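You operate a simulated robot arm through the tools that you are given. There is no shell and no other tool. Be economical: measure what you need, move in short steps, check, and stop when the job is done.

You are at the controls of a simulated two-armed robot. One attempt, no reset.

JOB
Change the temple in the hand clamp for the model 30 one from the tray.
Fine: the large tray with blue edges; hold the clamp with one hand while you turn its black knob, both times; the old temple goes into the tray's grey slot.
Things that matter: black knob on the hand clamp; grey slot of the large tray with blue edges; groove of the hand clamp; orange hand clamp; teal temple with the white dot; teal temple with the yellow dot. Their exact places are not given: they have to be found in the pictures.

The check looks at the end state, three seconds after you hand in, the way a careful person would. Anything else that was tipped, shoved, dropped, spilled or broken makes it a failure.

ROBOT AND FRAMES
Two 6-joint arms with two-finger parallel grippers on one trunk, on a base that drives. Base frame: it is fixed to the floor where the robot stands at the start and does not move with it; the origin is under the middle of the robot, x ahead of it, y to its left, z up; the surface under the hand at the start is at about z = 0.76. Lengths are in m, angles in degrees, forces in N, time in s.
The left shoulder is at the start at [0.06, 0.187, 1.147], the right one opposite. With the tool pointing down near the work surface each hand reaches from about 0.1 to 0.6 m from the robot's upright axis, wherever it stands, measured 20 degrees to its own side. Places, roughly: black knob on the hand clamp [0.5, 0, 0.9]; grey slot of the large tray with blue edges [0.6, 0.7, 0.8]; groove of the hand clamp [0.5, 0, 0.9]. Payload 1.57 kg a hand.
Tool frame (each hand has its own): the origin (TCP) lies between the finger pads and is the grasp point; the fingertips stand 0.03 m ahead of it; z points along the fingers, y is the line along which they close. Largest opening 0.11 m; finger width 0.024, thickness 0.012; the body of the gripper, 0.048 by 0.112 m, starts 0.078 m behind the TCP.
Orientation is told as [roll, pitch, yaw] about the base's x, y, z axes, in that order, counted from this pose: with the fingers straight down and closing along the base's y, the tool's x points along the base's -x, its y along +y and its z along -z.

CONTROLS
- The arms move only by the tool arm_command. It takes "left_increments", "right_increments" or both (then of equal length, played together; a hand with none holds still); each is one flat list of numbers, 7 for each row, row after row: the gripper command, from -1 (fully open) to 1 (shut), values between in proportion, then the shift along the base's x, y, z in m, then the turn, a rotation vector about the base's x, y, z in degrees. In form: [claw, tx, ty, tz, wx, wy, wz, claw, tx, ty, tz, wx, wy, wz, ...]. A call has 1 to 12 rows; each row is the pose to reach, as a shift and turn from the pose commanded when the call began. A row lasts 0.2 s, in which the tool goes at most 0.05 m and 8.6 degrees; a call with a longer step from one row to the next is refused whole, and so is a gripper value outside its range. A pose out of reach is approached as far as the arm can. The call stops where the force on the tool passes 40 N (or 10 N more than at its start, if that is more) or the arm is blocked; 0.2 s more then pass. The fingers move at their own pace (about 0.153 m/s each) and stop on an object; they squeeze with about 31 N. The grip force told is the motor's: it shows also when the fingers shut on nothing. Time passes only in rows, and 0.2 s behind the last, so rows that repeat a pose let the fingers close. It gives the time, the measured TCP pose, the force on the tool (base axes), the opening and the grip force at its end, in the units of the frame above (readings bear some noise), with the torque about the TCP (base axes, N m) and any sound that the robot's microphone picked up, and new pictures: "views" is both (left out), scene, wrist or none (wrist: the cameras of the hands that moved).
- Cameras (640 x 400 px; columns grow to the right, rows downward): "scene" is now at [0.0121, 0.0137, 1.6838]; the picture's right is [0.21, -0.98, 0.00], its down [-0.79, -0.17, -0.59] and it looks along [0.58, 0.12, -0.80] (base axes); focal length 267 px, centre (320, 200). "left" rides on the left gripper at [0.07, -0.016, -0.141] in its tool frame; the picture's right is [0.23, 0.97, 0.00], its down [-0.86, 0.20, -0.48] and it looks along [-0.47, 0.11, 0.88] (tool axes); focal length 222 px, centre (320, 200). "right" rides on the right gripper at [0.07, 0.016, -0.141] in its tool frame; the picture's right is [-0.23, 0.97, 0.00], its down [-0.86, -0.20, -0.48] and it looks along [-0.47, -0.11, 0.88] (tool axes); focal length 222 px, centre (320, 200).
- raise_lower(by): slides the trunk up (or, below 0, down) by that many m; the arms and the scene camera ride with it, the base frame stays. It gives what a move gives, with no picture.
- roll_base(legs): drives the robot by 1 to 6 legs, each [ahead, left, turn to the left] in m, m and degrees, along the robot's own axes; the way and the turn of a leg run together, so that a leg with both is an arc; at most 1.5 m and 180 degrees a leg. The arms and the cameras ride along, it lands a little off, and it stops where it bumps. It gives what a move gives, and a new picture of the scene camera.
- aim_head(pan, tilt): turns the head with the scene camera to pan (to the left, within 86 degrees either way) and tilt (down, from -29 to 69), counted from straight ahead of the robot. It gives what a move gives, and a new picture of the scene camera.
- point_at(camera, pixels): for up to 12 pixels [column, row] of the newest picture of that camera ("zoom" is the newest enlarged one), the place [x, y, z] in the base frame of the surface seen there, good to about 0.002 m. No time passes.
- close_up(camera, box): a new picture of the part [left, top, right, bottom] of that camera's present view, enlarged. No time passes.
- finish_job(): hands the job in; it is judged then, once.

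Work in short steps. Measure before you move; look again where a grasp or a placing could have gone wrong, and mend it. You have 80 turns and 260 pictures in all, those below and enlarged ones among them. Open the grippers and draw the arms clear of the work before you hand the job in, unless the task says otherwise; then end with one line.

The tools are called as name(argument=value, ...) on one line, values as JSON. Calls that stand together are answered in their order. arm_command: Moves the arms, as the interface text tells. Its arguments: {"type":"object","properties":{"left_increments":{"type":"array"},"right_increments":{"type":"array"},"views":{"type":"string","enum":["both","scene","wrist","none"]}},"required":[]} The other tools are called the same way: raise_lower (by) slides the trunk up or down; roll_base (legs) drives the base; aim_head (pan, tilt) turns the head that bears the scene camera; point_at (camera, pixels) gives the place of the surface under pixels of a picture; close_up (camera, box) takes an enlarged picture of a part of a camera's view; finish_job () hands the job in.

At the start:

```text
time: 0.0
left_ee_pos: [0.3154, 0.2549, 1.2757]
left_tool_rot: [0.0, 0.1, 0.0]
left_ft_force: [0.3, -0.1, 0.2]
left_moment: [-0.02, 0.02, 0.01]
left_grip_width: 0.1101
left_finger_force: 0.0
right_ee_pos: [0.4055, -0.0144, 1.2599]
right_tool_rot: [0.1, 0.0, 0.0]
right_ft_force: [-0.4, -0.1, -0.2]
right_moment: [-0.05, -0.01, 0.02]
right_grip_width: 0.1101
right_finger_force: 0.1
trunk travel left (down, up): [-0.775, 0.215]
robot x, y, heading: [-0.0016, 0.0033, -0.3]
head pan, tilt: [11.9, 53.5]
```

scene: 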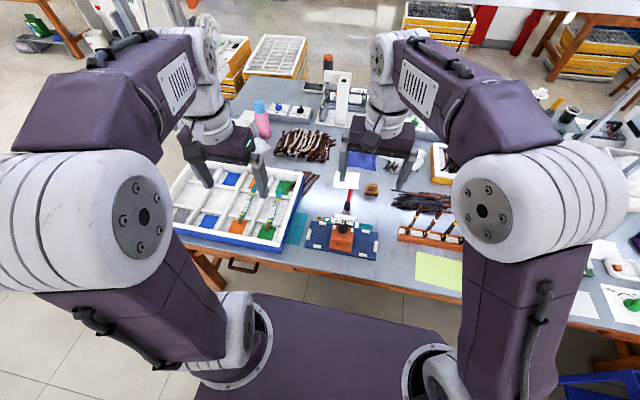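
right: 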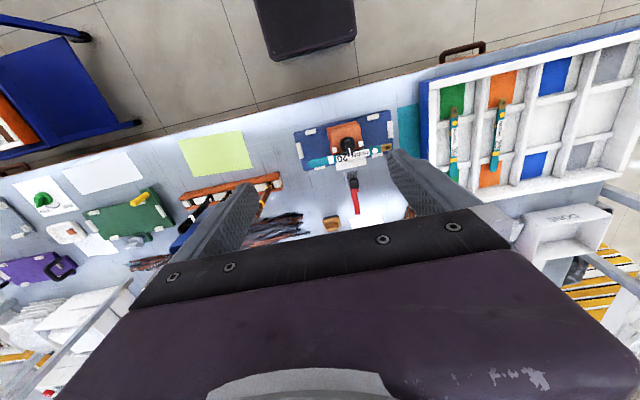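
left: 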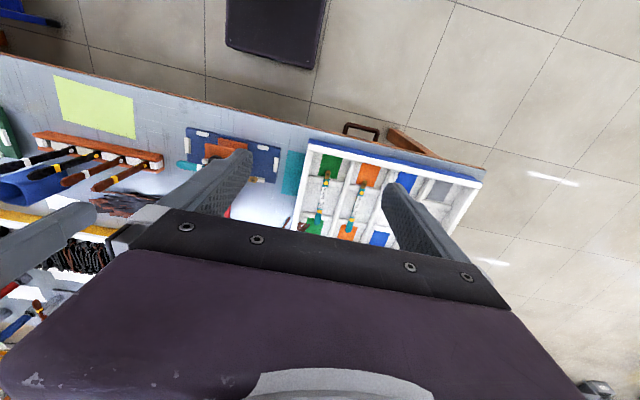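

The clamp shows near scene pixel (342,238) and the tray near (235,205). I take enlarged views of both.

close_up(camera="scene", box=[290, 170, 400, 265])

close_up(camera="right", box=[280, 90, 420, 220])

close_up(camera="right", box=[410, 40, 640, 215])

close_up(camera="scene", box=[160, 150, 320, 260])

```text
4.21 times, centred on (345, 218) of scene
```

zoom: 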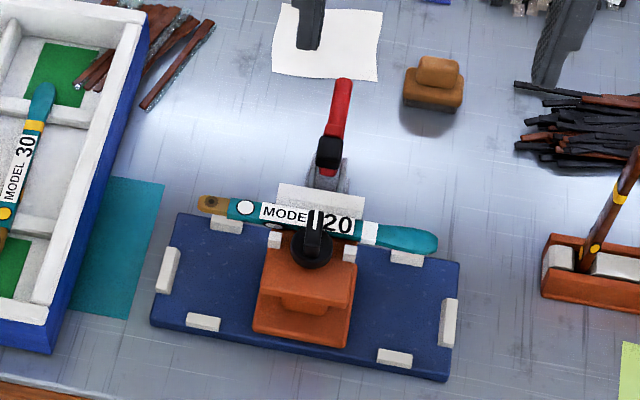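

```text
3.08 times, centred on (350, 155) of right
```

zoom: 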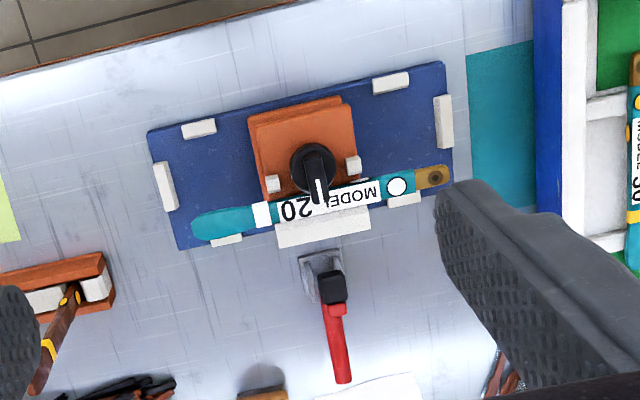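

```text
2.29 times, centred on (525, 128) of right
```

zoom: 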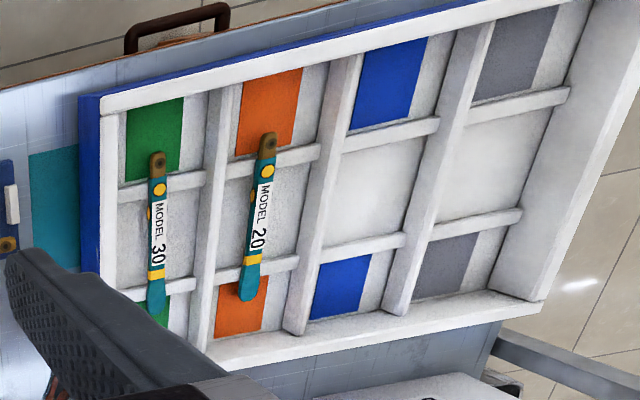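

```text
3.64 times, centred on (240, 205) of scene
```

zoom: 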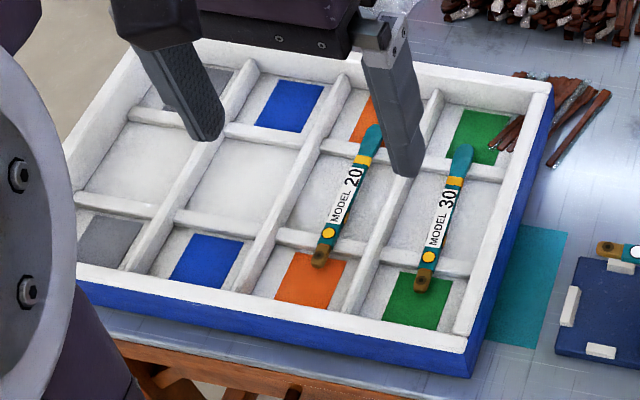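

I take the clamp enlargement again so I can measure points in it.

close_up(camera="scene", box=[310, 208, 384, 262])

```text
7.41 times, centred on (347, 235) of scene
```

zoom: 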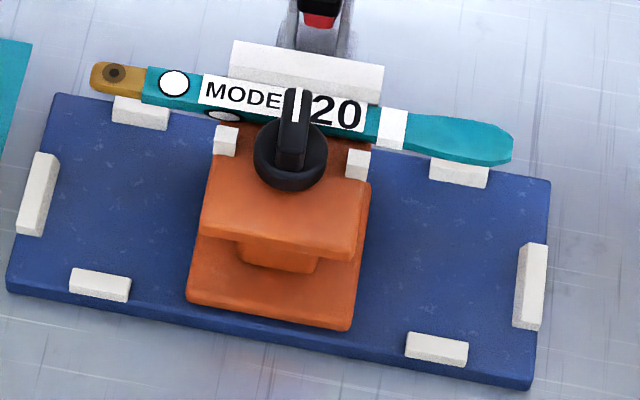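

I measure the clamp and temple points in the enlarged picture.

point_at(camera="zoom", pixels=[[100, 75], [173, 83], [505, 150], [296, 97], [290, 135], [268, 170], [215, 215], [345, 248], [300, 65], [226, 135], [358, 158], [340, 110]])

point_at(camera="zoom", pixels=[[62, 100], [545, 185], [525, 370], [12, 285], [200, 295], [345, 320], [310, 160], [280, 265], [20, 380], [140, 105], [460, 170], [300, 165]])

```text
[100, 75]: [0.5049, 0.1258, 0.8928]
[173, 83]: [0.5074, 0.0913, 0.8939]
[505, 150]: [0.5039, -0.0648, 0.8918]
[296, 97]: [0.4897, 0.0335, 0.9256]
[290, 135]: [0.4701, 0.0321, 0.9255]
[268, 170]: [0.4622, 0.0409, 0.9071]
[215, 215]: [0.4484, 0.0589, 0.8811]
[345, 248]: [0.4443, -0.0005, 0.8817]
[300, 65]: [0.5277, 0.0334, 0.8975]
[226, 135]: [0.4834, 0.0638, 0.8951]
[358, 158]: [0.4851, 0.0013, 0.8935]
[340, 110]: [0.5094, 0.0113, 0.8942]
```

```text
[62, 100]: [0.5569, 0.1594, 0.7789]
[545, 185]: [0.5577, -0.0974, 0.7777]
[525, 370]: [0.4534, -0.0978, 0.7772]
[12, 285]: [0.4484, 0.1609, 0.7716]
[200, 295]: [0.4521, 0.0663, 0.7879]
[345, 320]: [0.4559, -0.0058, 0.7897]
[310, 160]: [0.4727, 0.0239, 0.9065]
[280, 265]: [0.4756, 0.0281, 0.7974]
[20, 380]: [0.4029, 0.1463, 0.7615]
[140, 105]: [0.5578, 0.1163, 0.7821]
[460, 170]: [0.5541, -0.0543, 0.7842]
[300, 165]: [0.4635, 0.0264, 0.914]
```

The clamp is axis-aligned: its head spans y≈0 to 0.065 with its front face at x≈0.445, the knob is at (0.467, 0.032), and the lever top is at z≈0.925. I move the right hand aside, and bring the left hand in front of the clamp, tilted, to look and later hold it.

arm_command(left_increments=[-1, 0.004, -0.027, -0.025, 0, -6.2, 0, -1, 0.008, -0.055, -0.05, 0, -12.5, 0, -1, 0.012, -0.083, -0.075, 0, -18.7, 0, -1, 0.016, -0.111, -0.1, 0, -25, 0, -1, 0.02, -0.139, -0.125, 0, -31.2, 0, -1, 0.024, -0.167, -0.15, 0, -37.5, 0, -1, 0.027, -0.195, -0.175, 0, -43.7, 0, -1, 0.03, -0.222, -0.2, 0, -50, 0], right_increments=[-1, 0, -0.04, 0, 0, 0, 0, -1, 0, -0.08, 0, 0, 0, 0, -1, 0, -0.12, 0, 0, 0, 0, -1, 0, -0.16, 0, 0, 0, 0, -1, 0, -0.2, 0, 0, 0, 0, -1, 0, -0.22, 0, 0, 0, 0, -1, 0, -0.22, 0, 0, 0, 0, -1, 0, -0.22, 0, 0, 0, 0])

```text
time: 1.8
left_ee_pos: [0.363, 0.0001, 1.0821]
left_tool_rot: [0.6, -49.9, -0.6]
left_ft_force: [-0.1, 0.5, 0.0]
left_moment: [-0.01, 0.0, 0.0]
left_grip_width: 0.11
left_finger_force: 0.1
left hand out of reach, approached as far as the arm can: row 5, 6, 7, 8
right_ee_pos: [0.4057, -0.2361, 1.2594]
right_tool_rot: [0.1, 0.0, -0.1]
right_ft_force: [0.6, -0.6, -0.1]
right_moment: [0.02, 0.03, 0.0]
right_grip_width: 0.1101
right_finger_force: 0.0
trunk travel left (down, up): [-0.775, 0.215]
robot x, y, heading: [-0.0007, -0.0003, 0.3]
head pan, tilt: [11.9, 53.5]
```

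scene: 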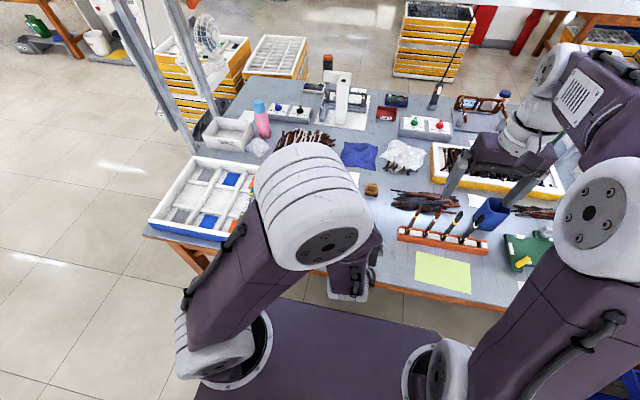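
right: 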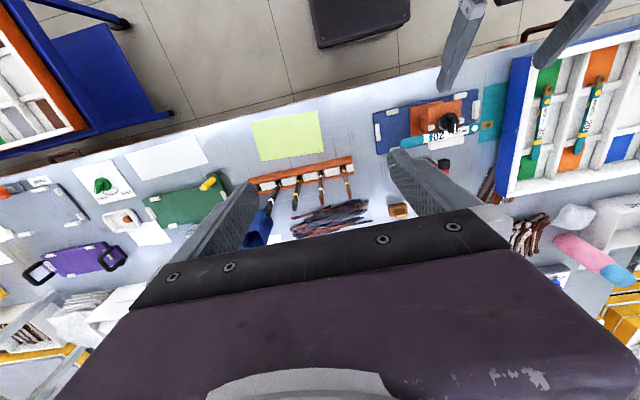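
left: 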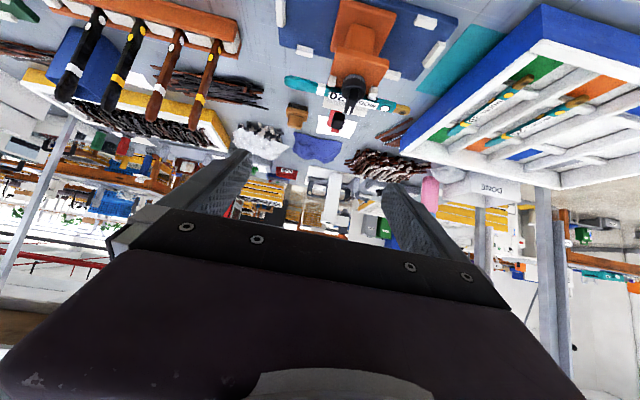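

The front approach is out of reach for the left arm, so I plan to hold from the left with the fingers closing along x, passing above the temple. First I undo the pitch and move the left hand back to the left.

arm_command(left_increments=[-1, 0.007, 0.035, 0.01, 0, 7.1, 0, -1, 0.014, 0.07, 0.02, 0, 14.2, 0, -1, 0.021, 0.105, 0.03, 0, 21.3, 0, -1, 0.028, 0.14, 0.04, 0, 28.4, 0, -1, 0.035, 0.175, 0.05, 0, 35.5, 0, -1, 0.042, 0.21, 0.06, 0, 42.7, 0, -1, 0.05, 0.25, 0.07, 0, 50, 0], views="scene")

```text
time: 3.4
left_ee_pos: [0.4154, 0.2546, 1.1522]
left_tool_rot: [-0.2, 0.1, 0.0]
left_ft_force: [0.1, 0.8, -0.4]
left_moment: [-0.02, 0.06, -0.01]
left_grip_width: 0.1098
left_finger_force: 0.0
left hand out of reach, approached as far as the arm can: row 1, 2, 4
right_ee_pos: [0.4087, -0.2331, 1.26]
right_tool_rot: [0.0, 0.1, -0.1]
right_ft_force: [0.0, 0.6, 0.1]
right_moment: [0.02, 0.04, -0.03]
right_grip_width: 0.1099
right_finger_force: 0.2
trunk travel left (down, up): [-0.775, 0.215]
robot x, y, heading: [-0.0022, 0.0008, -0.2]
head pan, tilt: [11.9, 53.5]
```

scene: 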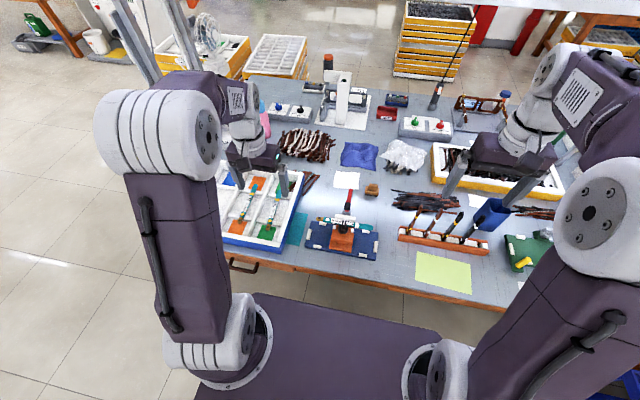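

The left hand is level again. I turn it to yaw −90 and roll −35, to a point up and left of the clamp, to look at it.

arm_command(left_increments=[-1, 0.006, -0.003, -0.006, -2.28, -2.28, -7.25, -1, 0.012, -0.006, -0.012, -4.57, -4.57, -14.5, -1, 0.018, -0.009, -0.018, -6.85, -6.85, -21.74, -1, 0.024, -0.012, -0.024, -9.13, -9.13, -28.99, -1, 0.03, -0.015, -0.03, -11.42, -11.42, -36.23, -1, 0.036, -0.018, -0.036, -13.7, -13.7, -43.48, -1, 0.042, -0.021, -0.042, -15.98, -15.98, -50.73, -1, 0.048, -0.024, -0.048, -18.27, -18.27, -57.97, -1, 0.054, -0.027, -0.054, -20.55, -20.55, -65.22, -1, 0.06, -0.03, -0.06, -22.83, -22.83, -72.47, -1, 0.066, -0.033, -0.066, -25.12, -25.12, -79.7, -1, 0.072, -0.036, -0.072, -27.4, -27.4, -86.96])

```text
time: 6.0
left_ee_pos: [0.4866, 0.2173, 1.0802]
left_tool_rot: [0.0, -35.0, -90.2]
left_ft_force: [0.3, 0.5, -0.8]
left_moment: [-0.01, 0.04, 0.01]
left_grip_width: 0.11
left_finger_force: 0.0
right_ee_pos: [0.408, -0.234, 1.2601]
right_tool_rot: [0.0, 0.0, 0.0]
right_ft_force: [0.5, -0.7, 0.2]
right_moment: [-0.01, 0.03, 0.0]
right_grip_width: 0.1101
right_finger_force: 0.0
trunk travel left (down, up): [-0.775, 0.215]
robot x, y, heading: [0.0012, -0.0005, 0.2]
head pan, tilt: [11.9, 53.5]
```

scene: 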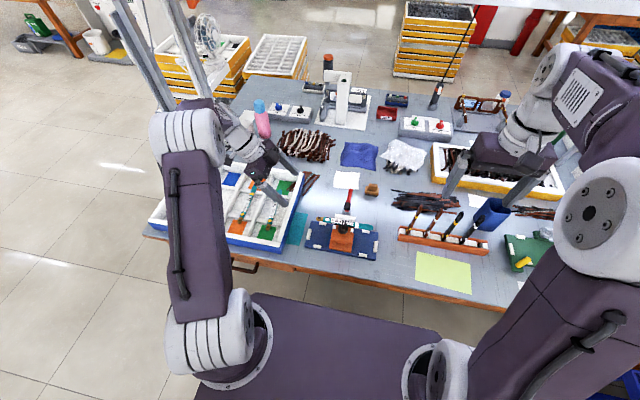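
left: 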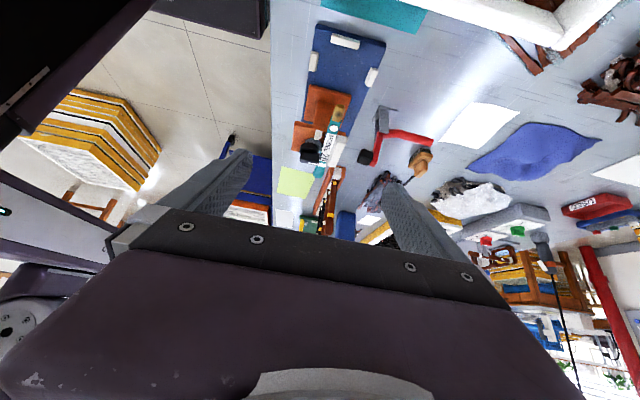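

The left wrist camera now sees the clamp's left side near (325,110). I enlarge that and measure the side profile.

close_up(camera="left", box=[280, 70, 430, 180])

```text
3.64 times, centred on (355, 125) of left
```

zoom: 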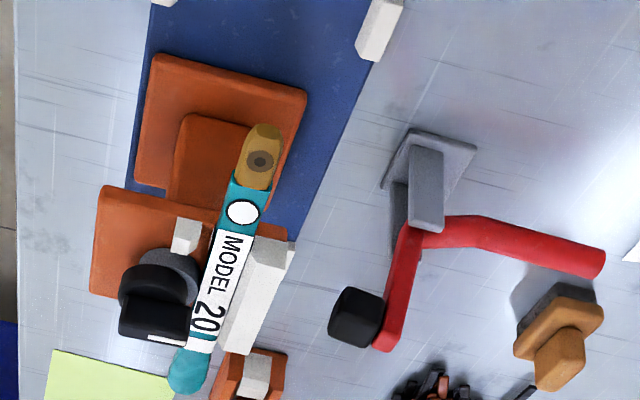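

I measure the clamp's side profile.

point_at(camera="zoom", pixels=[[105, 190], [160, 205], [205, 215], [280, 232], [188, 130], [235, 140], [200, 175], [165, 65], [298, 98], [262, 260], [140, 230], [95, 285]])

point_at(camera="zoom", pixels=[[112, 188], [112, 200], [285, 250], [150, 80], [145, 170], [248, 170], [262, 130], [170, 300], [128, 300], [150, 325], [240, 330], [185, 120]])

```text
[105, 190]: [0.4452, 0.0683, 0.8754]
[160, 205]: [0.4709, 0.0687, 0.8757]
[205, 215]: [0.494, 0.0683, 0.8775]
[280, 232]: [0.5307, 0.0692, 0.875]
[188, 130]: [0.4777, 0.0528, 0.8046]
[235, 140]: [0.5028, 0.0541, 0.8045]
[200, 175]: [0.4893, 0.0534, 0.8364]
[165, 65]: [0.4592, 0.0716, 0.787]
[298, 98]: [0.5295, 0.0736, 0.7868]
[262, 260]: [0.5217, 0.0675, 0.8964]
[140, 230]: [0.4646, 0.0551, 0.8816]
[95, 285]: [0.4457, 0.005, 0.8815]
```

```text
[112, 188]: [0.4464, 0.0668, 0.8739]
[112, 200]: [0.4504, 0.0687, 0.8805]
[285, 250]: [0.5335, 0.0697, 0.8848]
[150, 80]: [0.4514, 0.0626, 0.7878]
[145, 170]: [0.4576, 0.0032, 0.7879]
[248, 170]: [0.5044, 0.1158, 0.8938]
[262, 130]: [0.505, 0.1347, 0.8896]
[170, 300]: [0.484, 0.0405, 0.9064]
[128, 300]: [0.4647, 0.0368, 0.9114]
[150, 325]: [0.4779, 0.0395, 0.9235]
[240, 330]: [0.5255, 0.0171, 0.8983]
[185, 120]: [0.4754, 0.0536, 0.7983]
```

The head block spans x 0.4445 to 0.535, y −0.003 to 0.069, with its top at z 0.8815. I move the left hand to a pre-grasp 8 cm back along its tool axis, and check where the red toggle's tip lies.

point_at(camera="zoom", pixels=[[345, 315], [385, 330], [395, 190], [425, 225]])

arm_command(left_increments=[-1, 0.001, -0.03, -0.035, 0, 0, 0, -1, 0.002, -0.06, -0.07, 0, 0, 0, -1, 0.003, -0.09, -0.105, 0, 0, 0, -1, 0.0032, -0.121, -0.142, 0, 0, 0, -1, 0.0032, -0.121, -0.142, 0, 0, 0])

```text
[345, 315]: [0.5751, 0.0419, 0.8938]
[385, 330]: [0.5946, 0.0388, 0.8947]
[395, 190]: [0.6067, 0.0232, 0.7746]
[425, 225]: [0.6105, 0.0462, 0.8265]
```

```text
time: 7.2
left_ee_pos: [0.4887, 0.0989, 0.9399]
left_tool_rot: [-0.1, -34.9, -90.0]
left_ft_force: [-0.7, 0.2, -0.4]
left_moment: [-0.02, -0.01, 0.0]
left_grip_width: 0.1099
left_finger_force: 0.1
right_ee_pos: [0.4059, -0.2335, 1.2603]
right_tool_rot: [-0.1, -0.1, 0.0]
right_ft_force: [0.1, -0.6, -0.1]
right_moment: [-0.05, 0.0, 0.04]
right_grip_width: 0.1099
right_finger_force: 0.1
trunk travel left (down, up): [-0.775, 0.215]
robot x, y, heading: [-0.003, -0.0009, 0.1]
head pan, tilt: [11.9, 53.5]
```

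scene: 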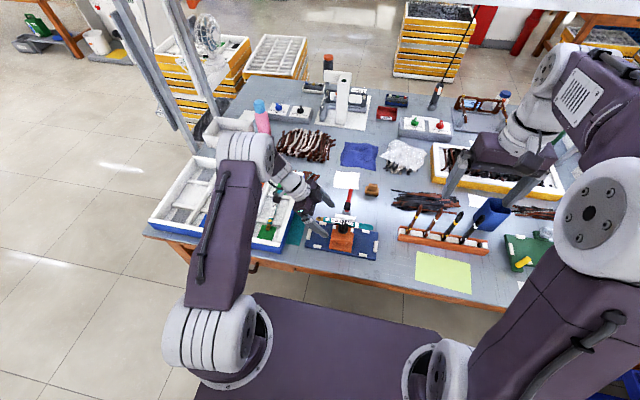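
left: 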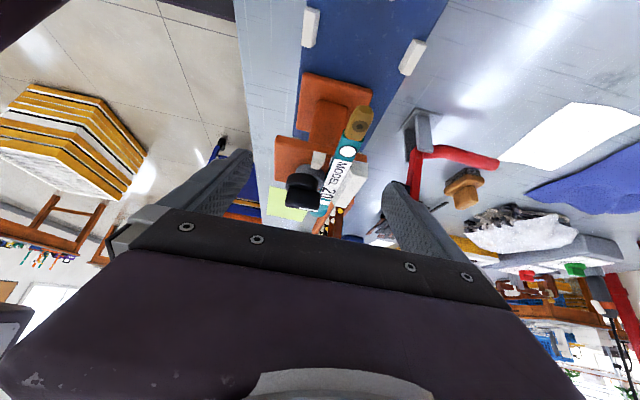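

The fingers straddle the clamp head in x, centred to about 1 mm. I narrow the opening slightly, to keep off the red toggle tip at x≈0.57, and advance along the tool axis.

arm_command(left_increments=[-0.88, 0.0013, -0.001, -0.002, 0, 0, 0, -0.88, 0.0013, -0.018, -0.024, 0, 0, 0, -0.88, 0.0013, -0.034, -0.046, 0, 0, 0, -0.88, 0.0013, -0.049, -0.066, 0, 0, 0, -0.88, 0.0013, -0.049, -0.066, 0, 0, 0], views="wrist")

close_up(camera="scene", box=[280, 190, 400, 265])

```text
time: 8.4
left_ee_pos: [0.49, 0.0456, 0.8718]
left_tool_rot: [0.0, -35.0, -89.9]
left_ft_force: [0.3, -0.6, 0.2]
left_moment: [-0.01, -0.04, 0.01]
left_grip_width: 0.1034
left_finger_force: 0.1
right_ee_pos: [0.4058, -0.2339, 1.2613]
right_tool_rot: [-0.1, 0.0, 0.0]
right_ft_force: [0.2, 0.4, 0.5]
right_moment: [-0.02, 0.0, -0.02]
right_grip_width: 0.1099
right_finger_force: 0.2
trunk travel left (down, up): [-0.775, 0.215]
robot x, y, heading: [0.0005, -0.0014, 0.1]
head pan, tilt: [11.9, 53.5]
```

left: 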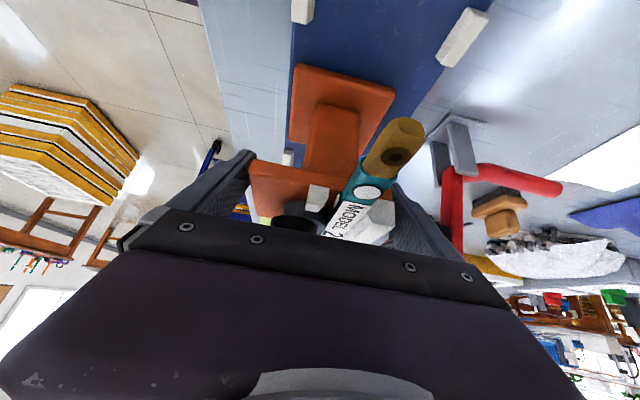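

```text
5.33 times, centred on (340, 228) of scene
```

zoom: 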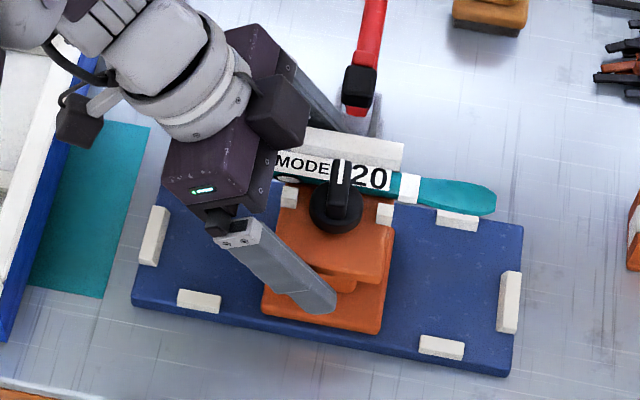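

The fingers are beside the head and clear of everything. I close them on it, and measure the knob in this enlarged picture.

point_at(camera="zoom", pixels=[[340, 162], [332, 162], [348, 162], [338, 205], [330, 195], [348, 195], [316, 210], [358, 210], [335, 230], [337, 220], [340, 180], [320, 190]])

arm_command(left_increments=[1, 0, 0, 0, 0, 0, 0, 1, 0, 0, 0, 0, 0, 0], views="none")

```text
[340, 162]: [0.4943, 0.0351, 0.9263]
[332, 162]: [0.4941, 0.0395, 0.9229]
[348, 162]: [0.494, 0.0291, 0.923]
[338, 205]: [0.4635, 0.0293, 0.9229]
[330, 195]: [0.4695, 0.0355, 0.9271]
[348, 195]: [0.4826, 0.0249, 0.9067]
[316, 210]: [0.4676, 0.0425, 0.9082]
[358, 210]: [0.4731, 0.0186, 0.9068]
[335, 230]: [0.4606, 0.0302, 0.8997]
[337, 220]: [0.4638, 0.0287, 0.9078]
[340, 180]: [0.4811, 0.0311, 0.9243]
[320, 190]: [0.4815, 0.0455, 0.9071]
```

```text
time: 9.0
left_ee_pos: [0.4893, 0.0464, 0.872]
left_tool_rot: [0.0, -35.0, -90.0]
left_ft_force: [-1.0, -0.1, 1.1]
left_moment: [-0.22, -0.06, -0.09]
left_grip_width: 0.0918
left_finger_force: 30.5
right_ee_pos: [0.4062, -0.2341, 1.2586]
right_tool_rot: [-0.1, -0.1, 0.0]
right_ft_force: [-0.2, -0.6, 0.7]
right_moment: [0.04, -0.01, 0.0]
right_grip_width: 0.1101
right_finger_force: 0.0
trunk travel left (down, up): [-0.775, 0.215]
robot x, y, heading: [0.0025, -0.0002, -0.1]
head pan, tilt: [11.9, 53.5]
```

The clamp head is held firmly (0.0918 m, 30 N). The lever runs along x from 0.463 to 0.497 at y≈0.033, with the disc centre near x 0.474. I bring the right hand over it, partly closed.

arm_command(right_increments=[0.45, 0.009, 0.034, -0.022, 0, 0, 0, 0.45, 0.018, 0.067, -0.045, 0, 0, 0, 0.45, 0.027, 0.1, -0.067, 0, 0, 0, 0.45, 0.036, 0.134, -0.09, 0, 0, 0, 0.45, 0.045, 0.167, -0.112, 0, 0, 0, 0.45, 0.054, 0.2, -0.135, 0, 0, 0, 0.45, 0.062, 0.234, -0.158, 0, 0, 0, 0.45, 0.069, 0.267, -0.18, 0, 0, 0, 0.45, 0.069, 0.267, -0.22, 0, 0, 0, 0.45, 0.069, 0.267, -0.26, 0, 0, 0])

close_up(camera="right", box=[240, 100, 400, 210])

```text
time: 11.2
left_ee_pos: [0.4909, 0.0461, 0.8727]
left_tool_rot: [-0.1, -35.1, -90.0]
left_ft_force: [1.2, -0.1, -0.5]
left_moment: [-0.34, -0.06, -0.05]
left_grip_width: 0.0918
left_finger_force: 30.4
right_ee_pos: [0.4736, 0.0335, 0.9997]
right_tool_rot: [0.0, 0.0, 0.0]
right_ft_force: [-0.8, -0.4, 1.8]
right_moment: [0.0, 0.01, 0.02]
right_grip_width: 0.0297
right_finger_force: 0.0
trunk travel left (down, up): [-0.775, 0.215]
robot x, y, heading: [-0.0016, 0.0012, -0.2]
head pan, tilt: [11.9, 53.5]
```

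scene: 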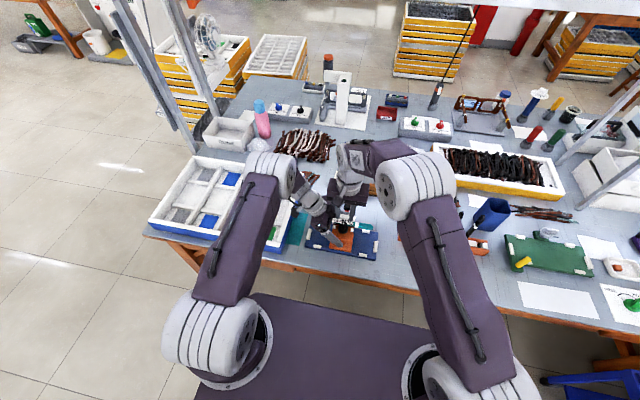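
right: 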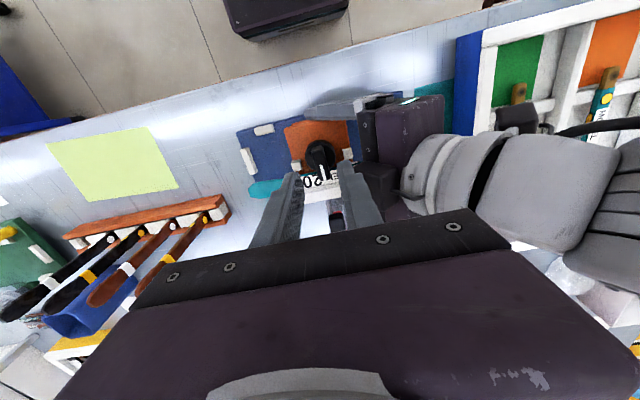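

```text
3.64 times, centred on (320, 155) of right
```

zoom: 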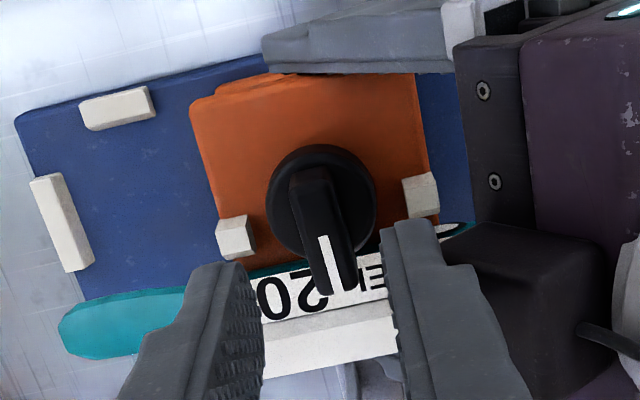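

I measure the disc edges and the lever from this view.

point_at(camera="zoom", pixels=[[272, 205], [370, 205], [325, 150], [300, 180], [345, 180], [325, 185], [325, 240], [330, 280], [310, 270], [345, 270]])

```text
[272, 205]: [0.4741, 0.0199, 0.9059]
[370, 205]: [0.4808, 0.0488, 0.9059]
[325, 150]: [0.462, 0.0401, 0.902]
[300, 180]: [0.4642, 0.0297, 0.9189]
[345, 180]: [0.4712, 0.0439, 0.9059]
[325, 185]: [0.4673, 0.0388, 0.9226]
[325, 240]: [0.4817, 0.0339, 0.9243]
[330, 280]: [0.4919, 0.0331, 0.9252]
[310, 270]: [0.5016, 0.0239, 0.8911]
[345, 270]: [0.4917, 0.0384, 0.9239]
```

The knob axis is at about (0.4775, 0.0343). I lower the right hand onto the lever with the tips at z≈0.911, and close.

arm_command(right_increments=[0.45, 0.004, 0.001, -0.02, 0, 0, 0, 0.45, 0.004, 0.001, -0.04, 0, 0, 0, 0.45, 0.004, 0.001, -0.059, 0, 0, 0, 0.45, 0.004, 0.001, -0.059, 0, 0, 0, 1, 0.004, 0.001, -0.059, 0, 0, 0, 1, 0.004, 0.001, -0.059, 0, 0, 0], views="wrist")

close_up(camera="right", box=[240, 80, 400, 190])

```text
time: 12.6
left_ee_pos: [0.491, 0.047, 0.8722]
left_tool_rot: [0.0, -35.0, -90.0]
left_ft_force: [-3.9, 8.6, 4.2]
left_moment: [-0.4, -0.06, -0.15]
left_grip_width: 0.0919
left_finger_force: 30.6
right_ee_pos: [0.4798, 0.0329, 0.9417]
right_tool_rot: [-0.1, 0.1, 0.1]
right_ft_force: [3.1, -9.9, -5.4]
right_moment: [-0.28, -0.04, -0.03]
right_grip_width: 0.0123
right_finger_force: 29.4
trunk travel left (down, up): [-0.775, 0.215]
robot x, y, heading: [0.0024, 0.001, -0.2]
head pan, tilt: [11.9, 53.5]
```

right: 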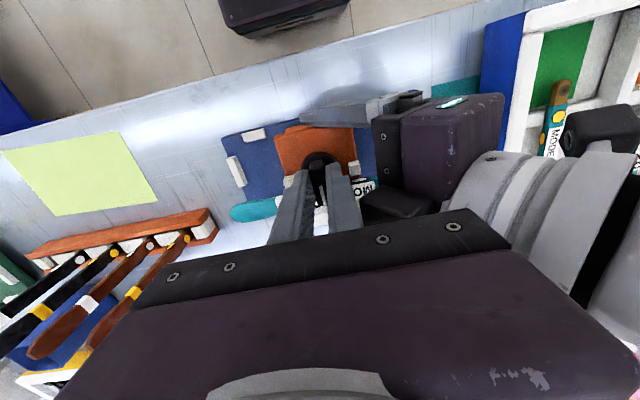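

```text
3.64 times, centred on (320, 135) of right
```

zoom: 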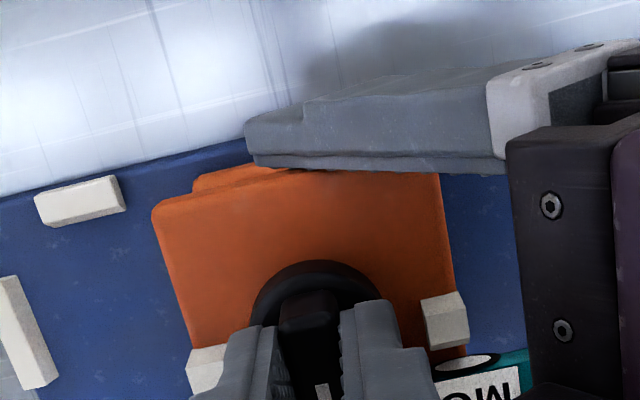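

The lever is gripped (12 mm). I turn it counter-clockwise by 25° first and read the torque.

arm_command(right_increments=[1, 0, -0.0008, 0, 0, 0, 6, 1, 0, -0.0008, 0, 0, 0, 12, 1, 0, -0.0008, 0, 0, 0, 18, 1, 0, -0.0008, 0, 0, 0, 25, 1, 0, -0.0008, 0, 0, 0, 25], views="wrist")

close_up(camera="right", box=[240, 80, 400, 190])

```text
time: 13.8
left_ee_pos: [0.4912, 0.0466, 0.8732]
left_tool_rot: [0.0, -35.0, -90.0]
left_ft_force: [-3.2, 13.9, 7.9]
left_moment: [-2.83, 0.01, -0.06]
left_grip_width: 0.0919
left_finger_force: 31.2
right_ee_pos: [0.4796, 0.0325, 0.9417]
right_tool_rot: [0.0, 0.0, 25.1]
right_ft_force: [4.6, -14.6, -6.6]
right_moment: [1.51, -0.35, -0.15]
right_grip_width: 0.012
right_finger_force: 29.1
trunk travel left (down, up): [-0.775, 0.215]
robot x, y, heading: [0.0005, -0.0008, -0.0]
head pan, tilt: [11.9, 53.5]
```

right: 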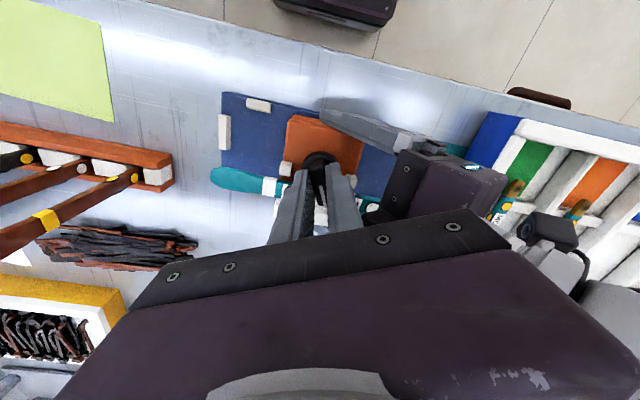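

```text
3.64 times, centred on (320, 135) of right
```

zoom: 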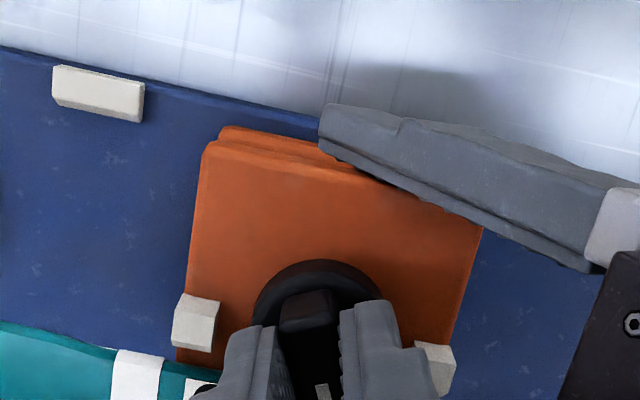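

The knob follows the hand with little torque. I ease the side load and carry on to 90°.

arm_command(right_increments=[1, 0.0006, -0.002, -0.0006, 0, 0, 3, 1, 0.0006, -0.002, -0.0006, 0, 0, 11, 1, 0.0006, -0.002, -0.0006, 0, 0, 19, 1, 0.0006, -0.002, -0.0006, 0, 0, 27, 1, 0.0006, -0.002, -0.0006, 0, 0, 35, 1, 0.0006, -0.002, -0.0006, 0, 0, 35], views="wrist")

close_up(camera="scene", box=[280, 160, 420, 265])

```text
time: 15.2
left_ee_pos: [0.4906, 0.0478, 0.8711]
left_tool_rot: [0.1, -35.0, -90.0]
left_ft_force: [15.9, -7.9, -13.1]
left_moment: [-0.24, 0.01, 0.33]
left_grip_width: 0.0924
left_finger_force: 31.0
right_ee_pos: [0.4794, 0.0323, 0.9415]
right_tool_rot: [0.0, -0.2, 60.1]
right_ft_force: [-14.0, 7.0, 20.9]
right_moment: [0.52, 0.24, -0.02]
right_grip_width: 0.0123
right_finger_force: 29.3
trunk travel left (down, up): [-0.775, 0.215]
robot x, y, heading: [-0.0002, -0.0009, 0.3]
head pan, tilt: [11.9, 53.5]
```

right: 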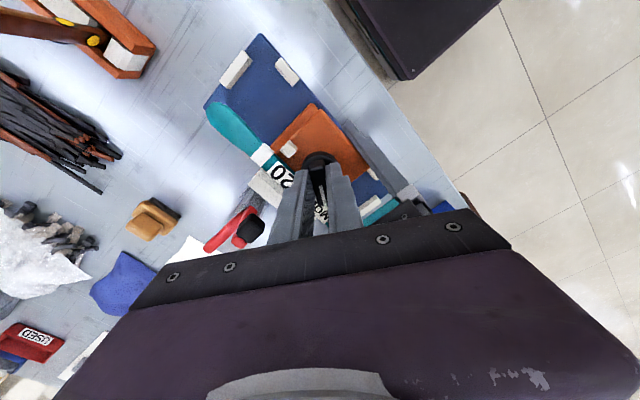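

```text
3.81 times, centred on (350, 212) of scene
```

zoom: 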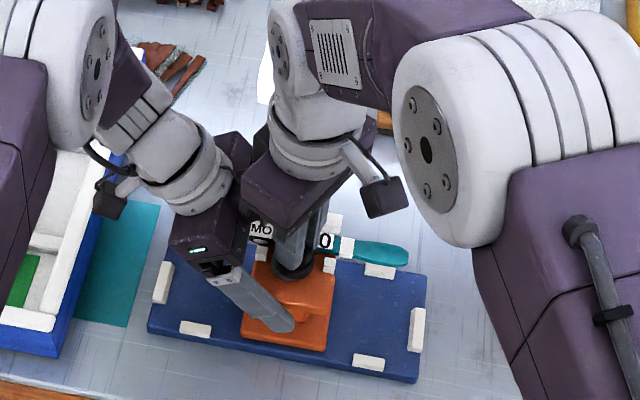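

At 60° there is no stop yet, and the torque is low. I ease the load again and go on to 90°.

arm_command(right_increments=[1, -0.001, 0.0007, 0.001, 0, 0, 7, 1, -0.001, 0.0007, 0.001, 0, 0, 15, 1, -0.001, 0.0007, 0.001, 0, 0, 23, 1, -0.001, 0.0007, 0.001, 0, 0, 30, 1, -0.001, 0.0007, 0.001, 0, 0, 30], views="wrist")

close_up(camera="right", box=[240, 80, 400, 220])

```text
time: 16.4
left_ee_pos: [0.4888, 0.0467, 0.8722]
left_tool_rot: [-0.1, -35.1, -90.2]
left_ft_force: [0.6, -10.9, 0.3]
left_moment: [0.18, -0.08, 0.13]
left_grip_width: 0.0918
left_finger_force: 31.1
right_ee_pos: [0.4777, 0.0312, 0.9402]
right_tool_rot: [0.0, 0.0, 90.1]
right_ft_force: [-0.9, 11.3, -0.3]
right_moment: [0.66, 0.11, -0.02]
right_grip_width: 0.0125
right_finger_force: 29.8
trunk travel left (down, up): [-0.775, 0.215]
robot x, y, heading: [-0.0001, 0.0005, -0.1]
head pan, tilt: [11.9, 53.5]
```

right: 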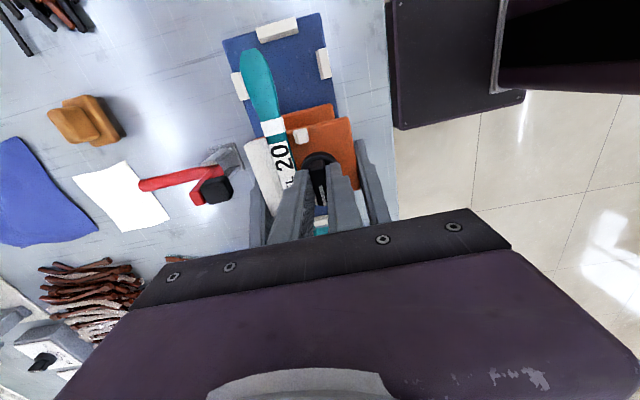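

```text
2.86 times, centred on (320, 150) of right
```

zoom: 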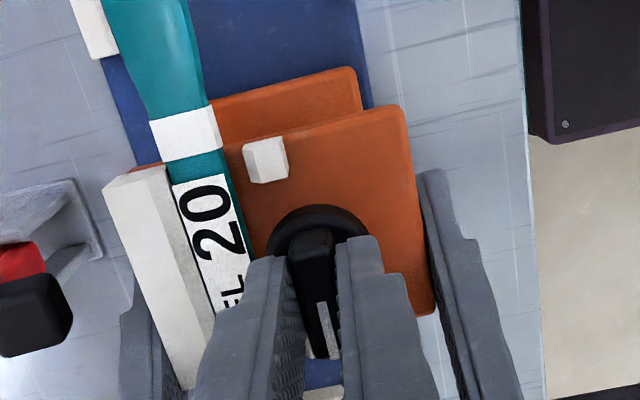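

The lever now points along +y. I open the right fingers a little and lift 10 cm to look at the knob and the jaw.

arm_command(right_increments=[0.45, 0, 0, 0, 0, 0, 0, 0.45, 0, 0, 0, 0, 0, 0, 0.45, 0, 0, 0.03, 0, 0, 0, 0.45, 0, 0, 0.07, 0, 0, 0, 0.45, 0, -0.04, 0.1, 0, 0, 0, 0.45, 0, -0.08, 0.11, 0, 0, 0, 0.45, 0, -0.12, 0.12, 0, 0, 0], views="wrist")

close_up(camera="scene", box=[290, 190, 400, 265])

close_up(camera="left", box=[230, 60, 450, 260])

```text
time: 18.0
left_ee_pos: [0.4907, 0.0467, 0.8734]
left_tool_rot: [0.1, -34.8, -90.0]
left_ft_force: [1.0, -0.5, 0.0]
left_moment: [-0.05, -0.16, 0.03]
left_grip_width: 0.0919
left_finger_force: 31.3
right_ee_pos: [0.4791, -0.0887, 1.0629]
right_tool_rot: [0.0, 0.0, 90.0]
right_ft_force: [0.8, -0.2, 0.8]
right_moment: [0.04, -0.05, 0.03]
right_grip_width: 0.03
right_finger_force: 0.0
trunk travel left (down, up): [-0.775, 0.215]
robot x, y, heading: [-0.0008, -0.0014, 0.0]
head pan, tilt: [11.9, 53.5]
```

right: 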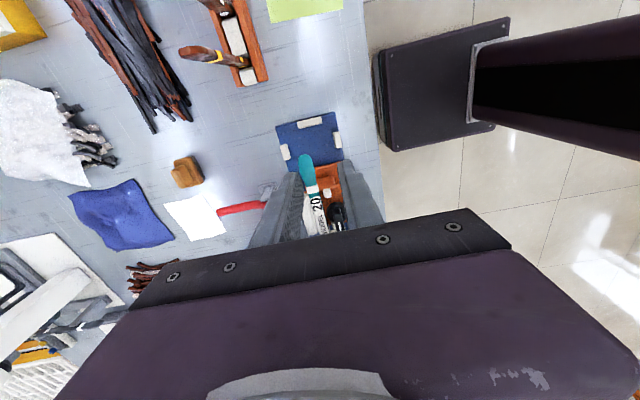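

```text
5.33 times, centred on (345, 228) of scene
```

zoom: 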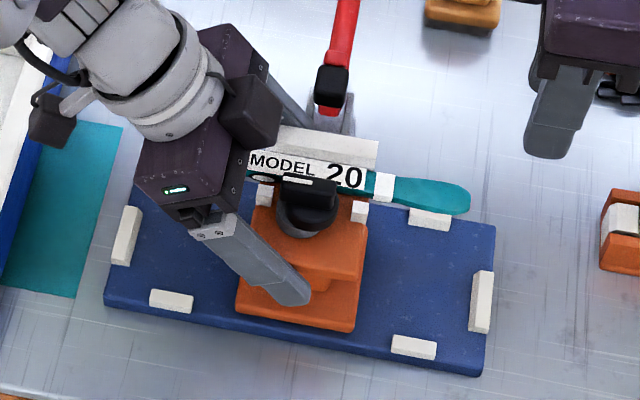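

```text
2.00 times, centred on (340, 160) of left
```

zoom: 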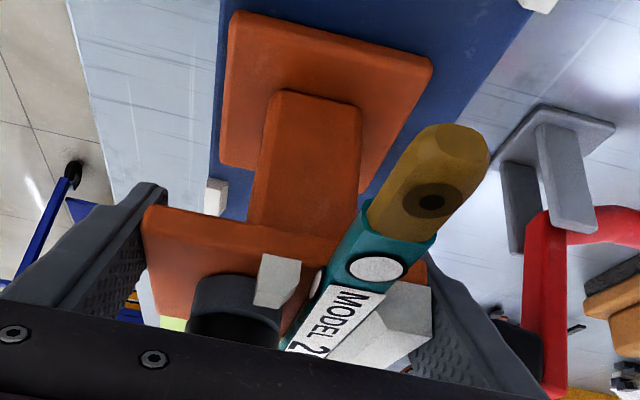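

The knob looks raised, with a grey shaft under it. I measure the knob height and the temple's place again.

close_up(camera="scene", box=[320, 200, 385, 250])

point_at(camera="zoom", pixels=[[180, 170], [250, 170], [120, 175], [200, 210], [190, 235], [180, 280], [370, 165], [480, 185], [275, 135], [250, 110], [240, 150], [140, 130]])

```text
8.00 times, centred on (352, 225) of scene
```

zoom: 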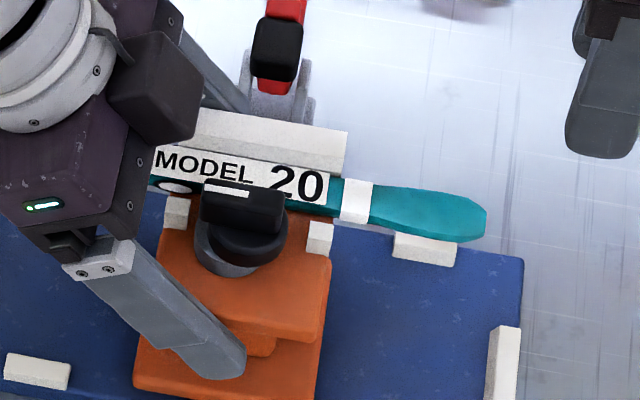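

```text
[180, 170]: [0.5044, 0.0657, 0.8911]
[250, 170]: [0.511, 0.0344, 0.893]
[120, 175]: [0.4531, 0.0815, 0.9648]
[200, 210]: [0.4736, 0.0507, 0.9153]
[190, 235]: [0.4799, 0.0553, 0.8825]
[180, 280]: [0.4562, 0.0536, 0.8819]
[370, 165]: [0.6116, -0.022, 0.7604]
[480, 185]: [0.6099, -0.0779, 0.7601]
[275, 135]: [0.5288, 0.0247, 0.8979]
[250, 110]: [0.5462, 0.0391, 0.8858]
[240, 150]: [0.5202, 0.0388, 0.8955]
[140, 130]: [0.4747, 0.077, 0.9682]
```

point_at(camera="zoom", pixels=[[225, 192], [270, 205], [240, 225], [240, 245], [225, 265], [205, 240], [450, 215], [250, 190]])

```text
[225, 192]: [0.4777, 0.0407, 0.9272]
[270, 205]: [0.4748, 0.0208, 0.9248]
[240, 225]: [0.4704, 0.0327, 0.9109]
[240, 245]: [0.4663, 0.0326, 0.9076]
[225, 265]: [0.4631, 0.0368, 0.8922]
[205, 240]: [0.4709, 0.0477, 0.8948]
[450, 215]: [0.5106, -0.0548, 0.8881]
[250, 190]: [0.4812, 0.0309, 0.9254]
```

The lever height is unchanged and the pointer now aims along +y. I measure the temple's cross-section at the right-hand side, to grasp it there and test whether it is free.

point_at(camera="zoom", pixels=[[385, 190], [385, 200], [385, 210], [385, 218], [385, 224], [340, 200], [355, 190], [355, 180], [355, 210], [420, 200], [420, 235], [485, 220]])

```text
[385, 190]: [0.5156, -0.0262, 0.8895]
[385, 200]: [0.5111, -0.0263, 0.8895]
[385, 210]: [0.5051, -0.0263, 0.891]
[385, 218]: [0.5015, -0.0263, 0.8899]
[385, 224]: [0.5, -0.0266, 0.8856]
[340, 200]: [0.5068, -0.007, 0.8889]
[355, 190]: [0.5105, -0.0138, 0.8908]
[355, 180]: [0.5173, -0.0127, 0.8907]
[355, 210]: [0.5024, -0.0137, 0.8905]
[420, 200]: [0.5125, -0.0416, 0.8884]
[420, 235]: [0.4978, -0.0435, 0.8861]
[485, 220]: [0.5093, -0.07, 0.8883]
```

The temple is centred at x≈0.509 there, with its top at z≈0.890. I bring the right hand down over it at y≈−0.032, closing along x.

arm_command(right_increments=[0.1, 0.015, 0.028, -0.03, 0, 0, 0, 0.1, 0.03, 0.057, -0.06, 0, 0, 0, 0.1, 0.03, 0.057, -0.1, 0, 0, 0, 0.1, 0.03, 0.057, -0.14, 0, 0, 0, 0.1, 0.03, 0.057, -0.174, 0, 0, 0, 0.1, 0.03, 0.057, -0.174, 0, 0, 0], views="wrist")

close_up(camera="right", box=[220, 60, 420, 220])

```text
time: 19.4
left_ee_pos: [0.4908, 0.0464, 0.8719]
left_tool_rot: [0.0, -35.0, -90.0]
left_ft_force: [0.4, 0.3, 0.2]
left_moment: [-0.13, -0.11, 0.01]
left_grip_width: 0.0919
left_finger_force: 31.1
right_ee_pos: [0.51, -0.0346, 0.8856]
right_tool_rot: [0.0, 0.0, 89.9]
right_ft_force: [-0.4, -0.5, -0.1]
right_moment: [0.0, -0.01, 0.01]
right_grip_width: 0.0495
right_finger_force: 0.1
trunk travel left (down, up): [-0.775, 0.215]
robot x, y, heading: [0.001, 0.0025, -0.1]
head pan, tilt: [11.9, 53.5]
```

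right: 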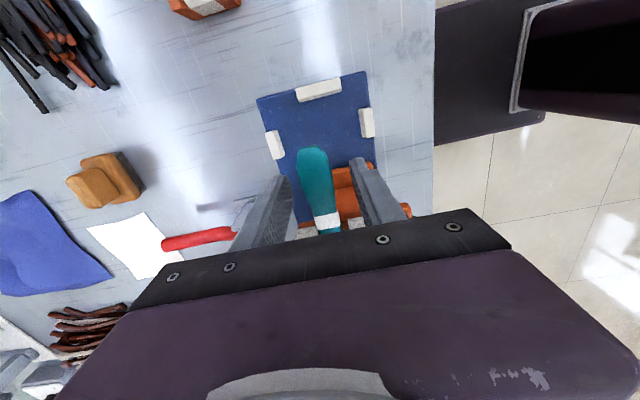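

```text
2.50 times, centred on (320, 140) of right
```

zoom: 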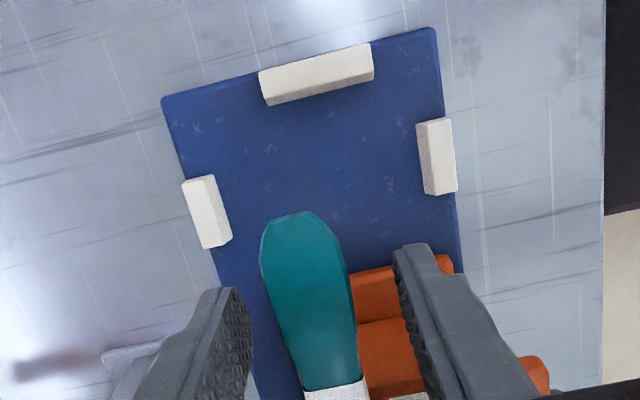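

The temple lies between the right fingers. I close on it, then lift 6 mm while the left hand holds the clamp, watching the force.

arm_command(right_increments=[1, 0, 0, 0, 0, 0, 0, 1, 0, 0, 0, 0, 0, 0, 1, 0, 0, 0, 0, 0, 0, 1, 0, 0, 0.003, 0, 0, 0, 1, 0, 0, 0.006, 0, 0, 0, 1, 0, 0, 0.006, 0, 0, 0], views="wrist")

close_up(camera="scene", box=[310, 200, 385, 260])

```text
time: 20.8
left_ee_pos: [0.4906, 0.0471, 0.8722]
left_tool_rot: [-0.1, -35.0, -90.1]
left_ft_force: [0.9, 0.9, 0.3]
left_moment: [-0.08, -0.2, 0.05]
left_grip_width: 0.0919
left_finger_force: 31.5
right_ee_pos: [0.5108, -0.0321, 0.8933]
right_tool_rot: [0.0, -0.1, 90.0]
right_ft_force: [-0.1, -0.5, -0.4]
right_moment: [-0.01, -0.01, -0.01]
right_grip_width: 0.0168
right_finger_force: 31.2
trunk travel left (down, up): [-0.775, 0.215]
robot x, y, heading: [0.0007, -0.0002, 0.1]
head pan, tilt: [11.9, 53.5]
```

right: 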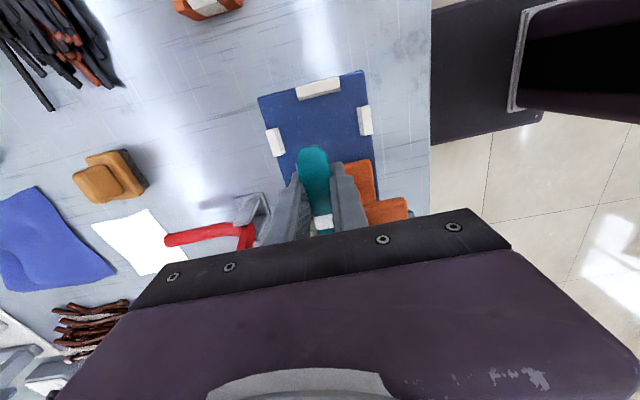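

```text
6.67 times, centred on (348, 230) of scene
```

zoom: 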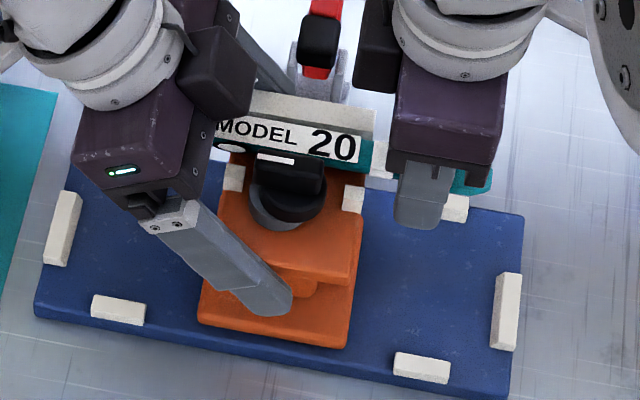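

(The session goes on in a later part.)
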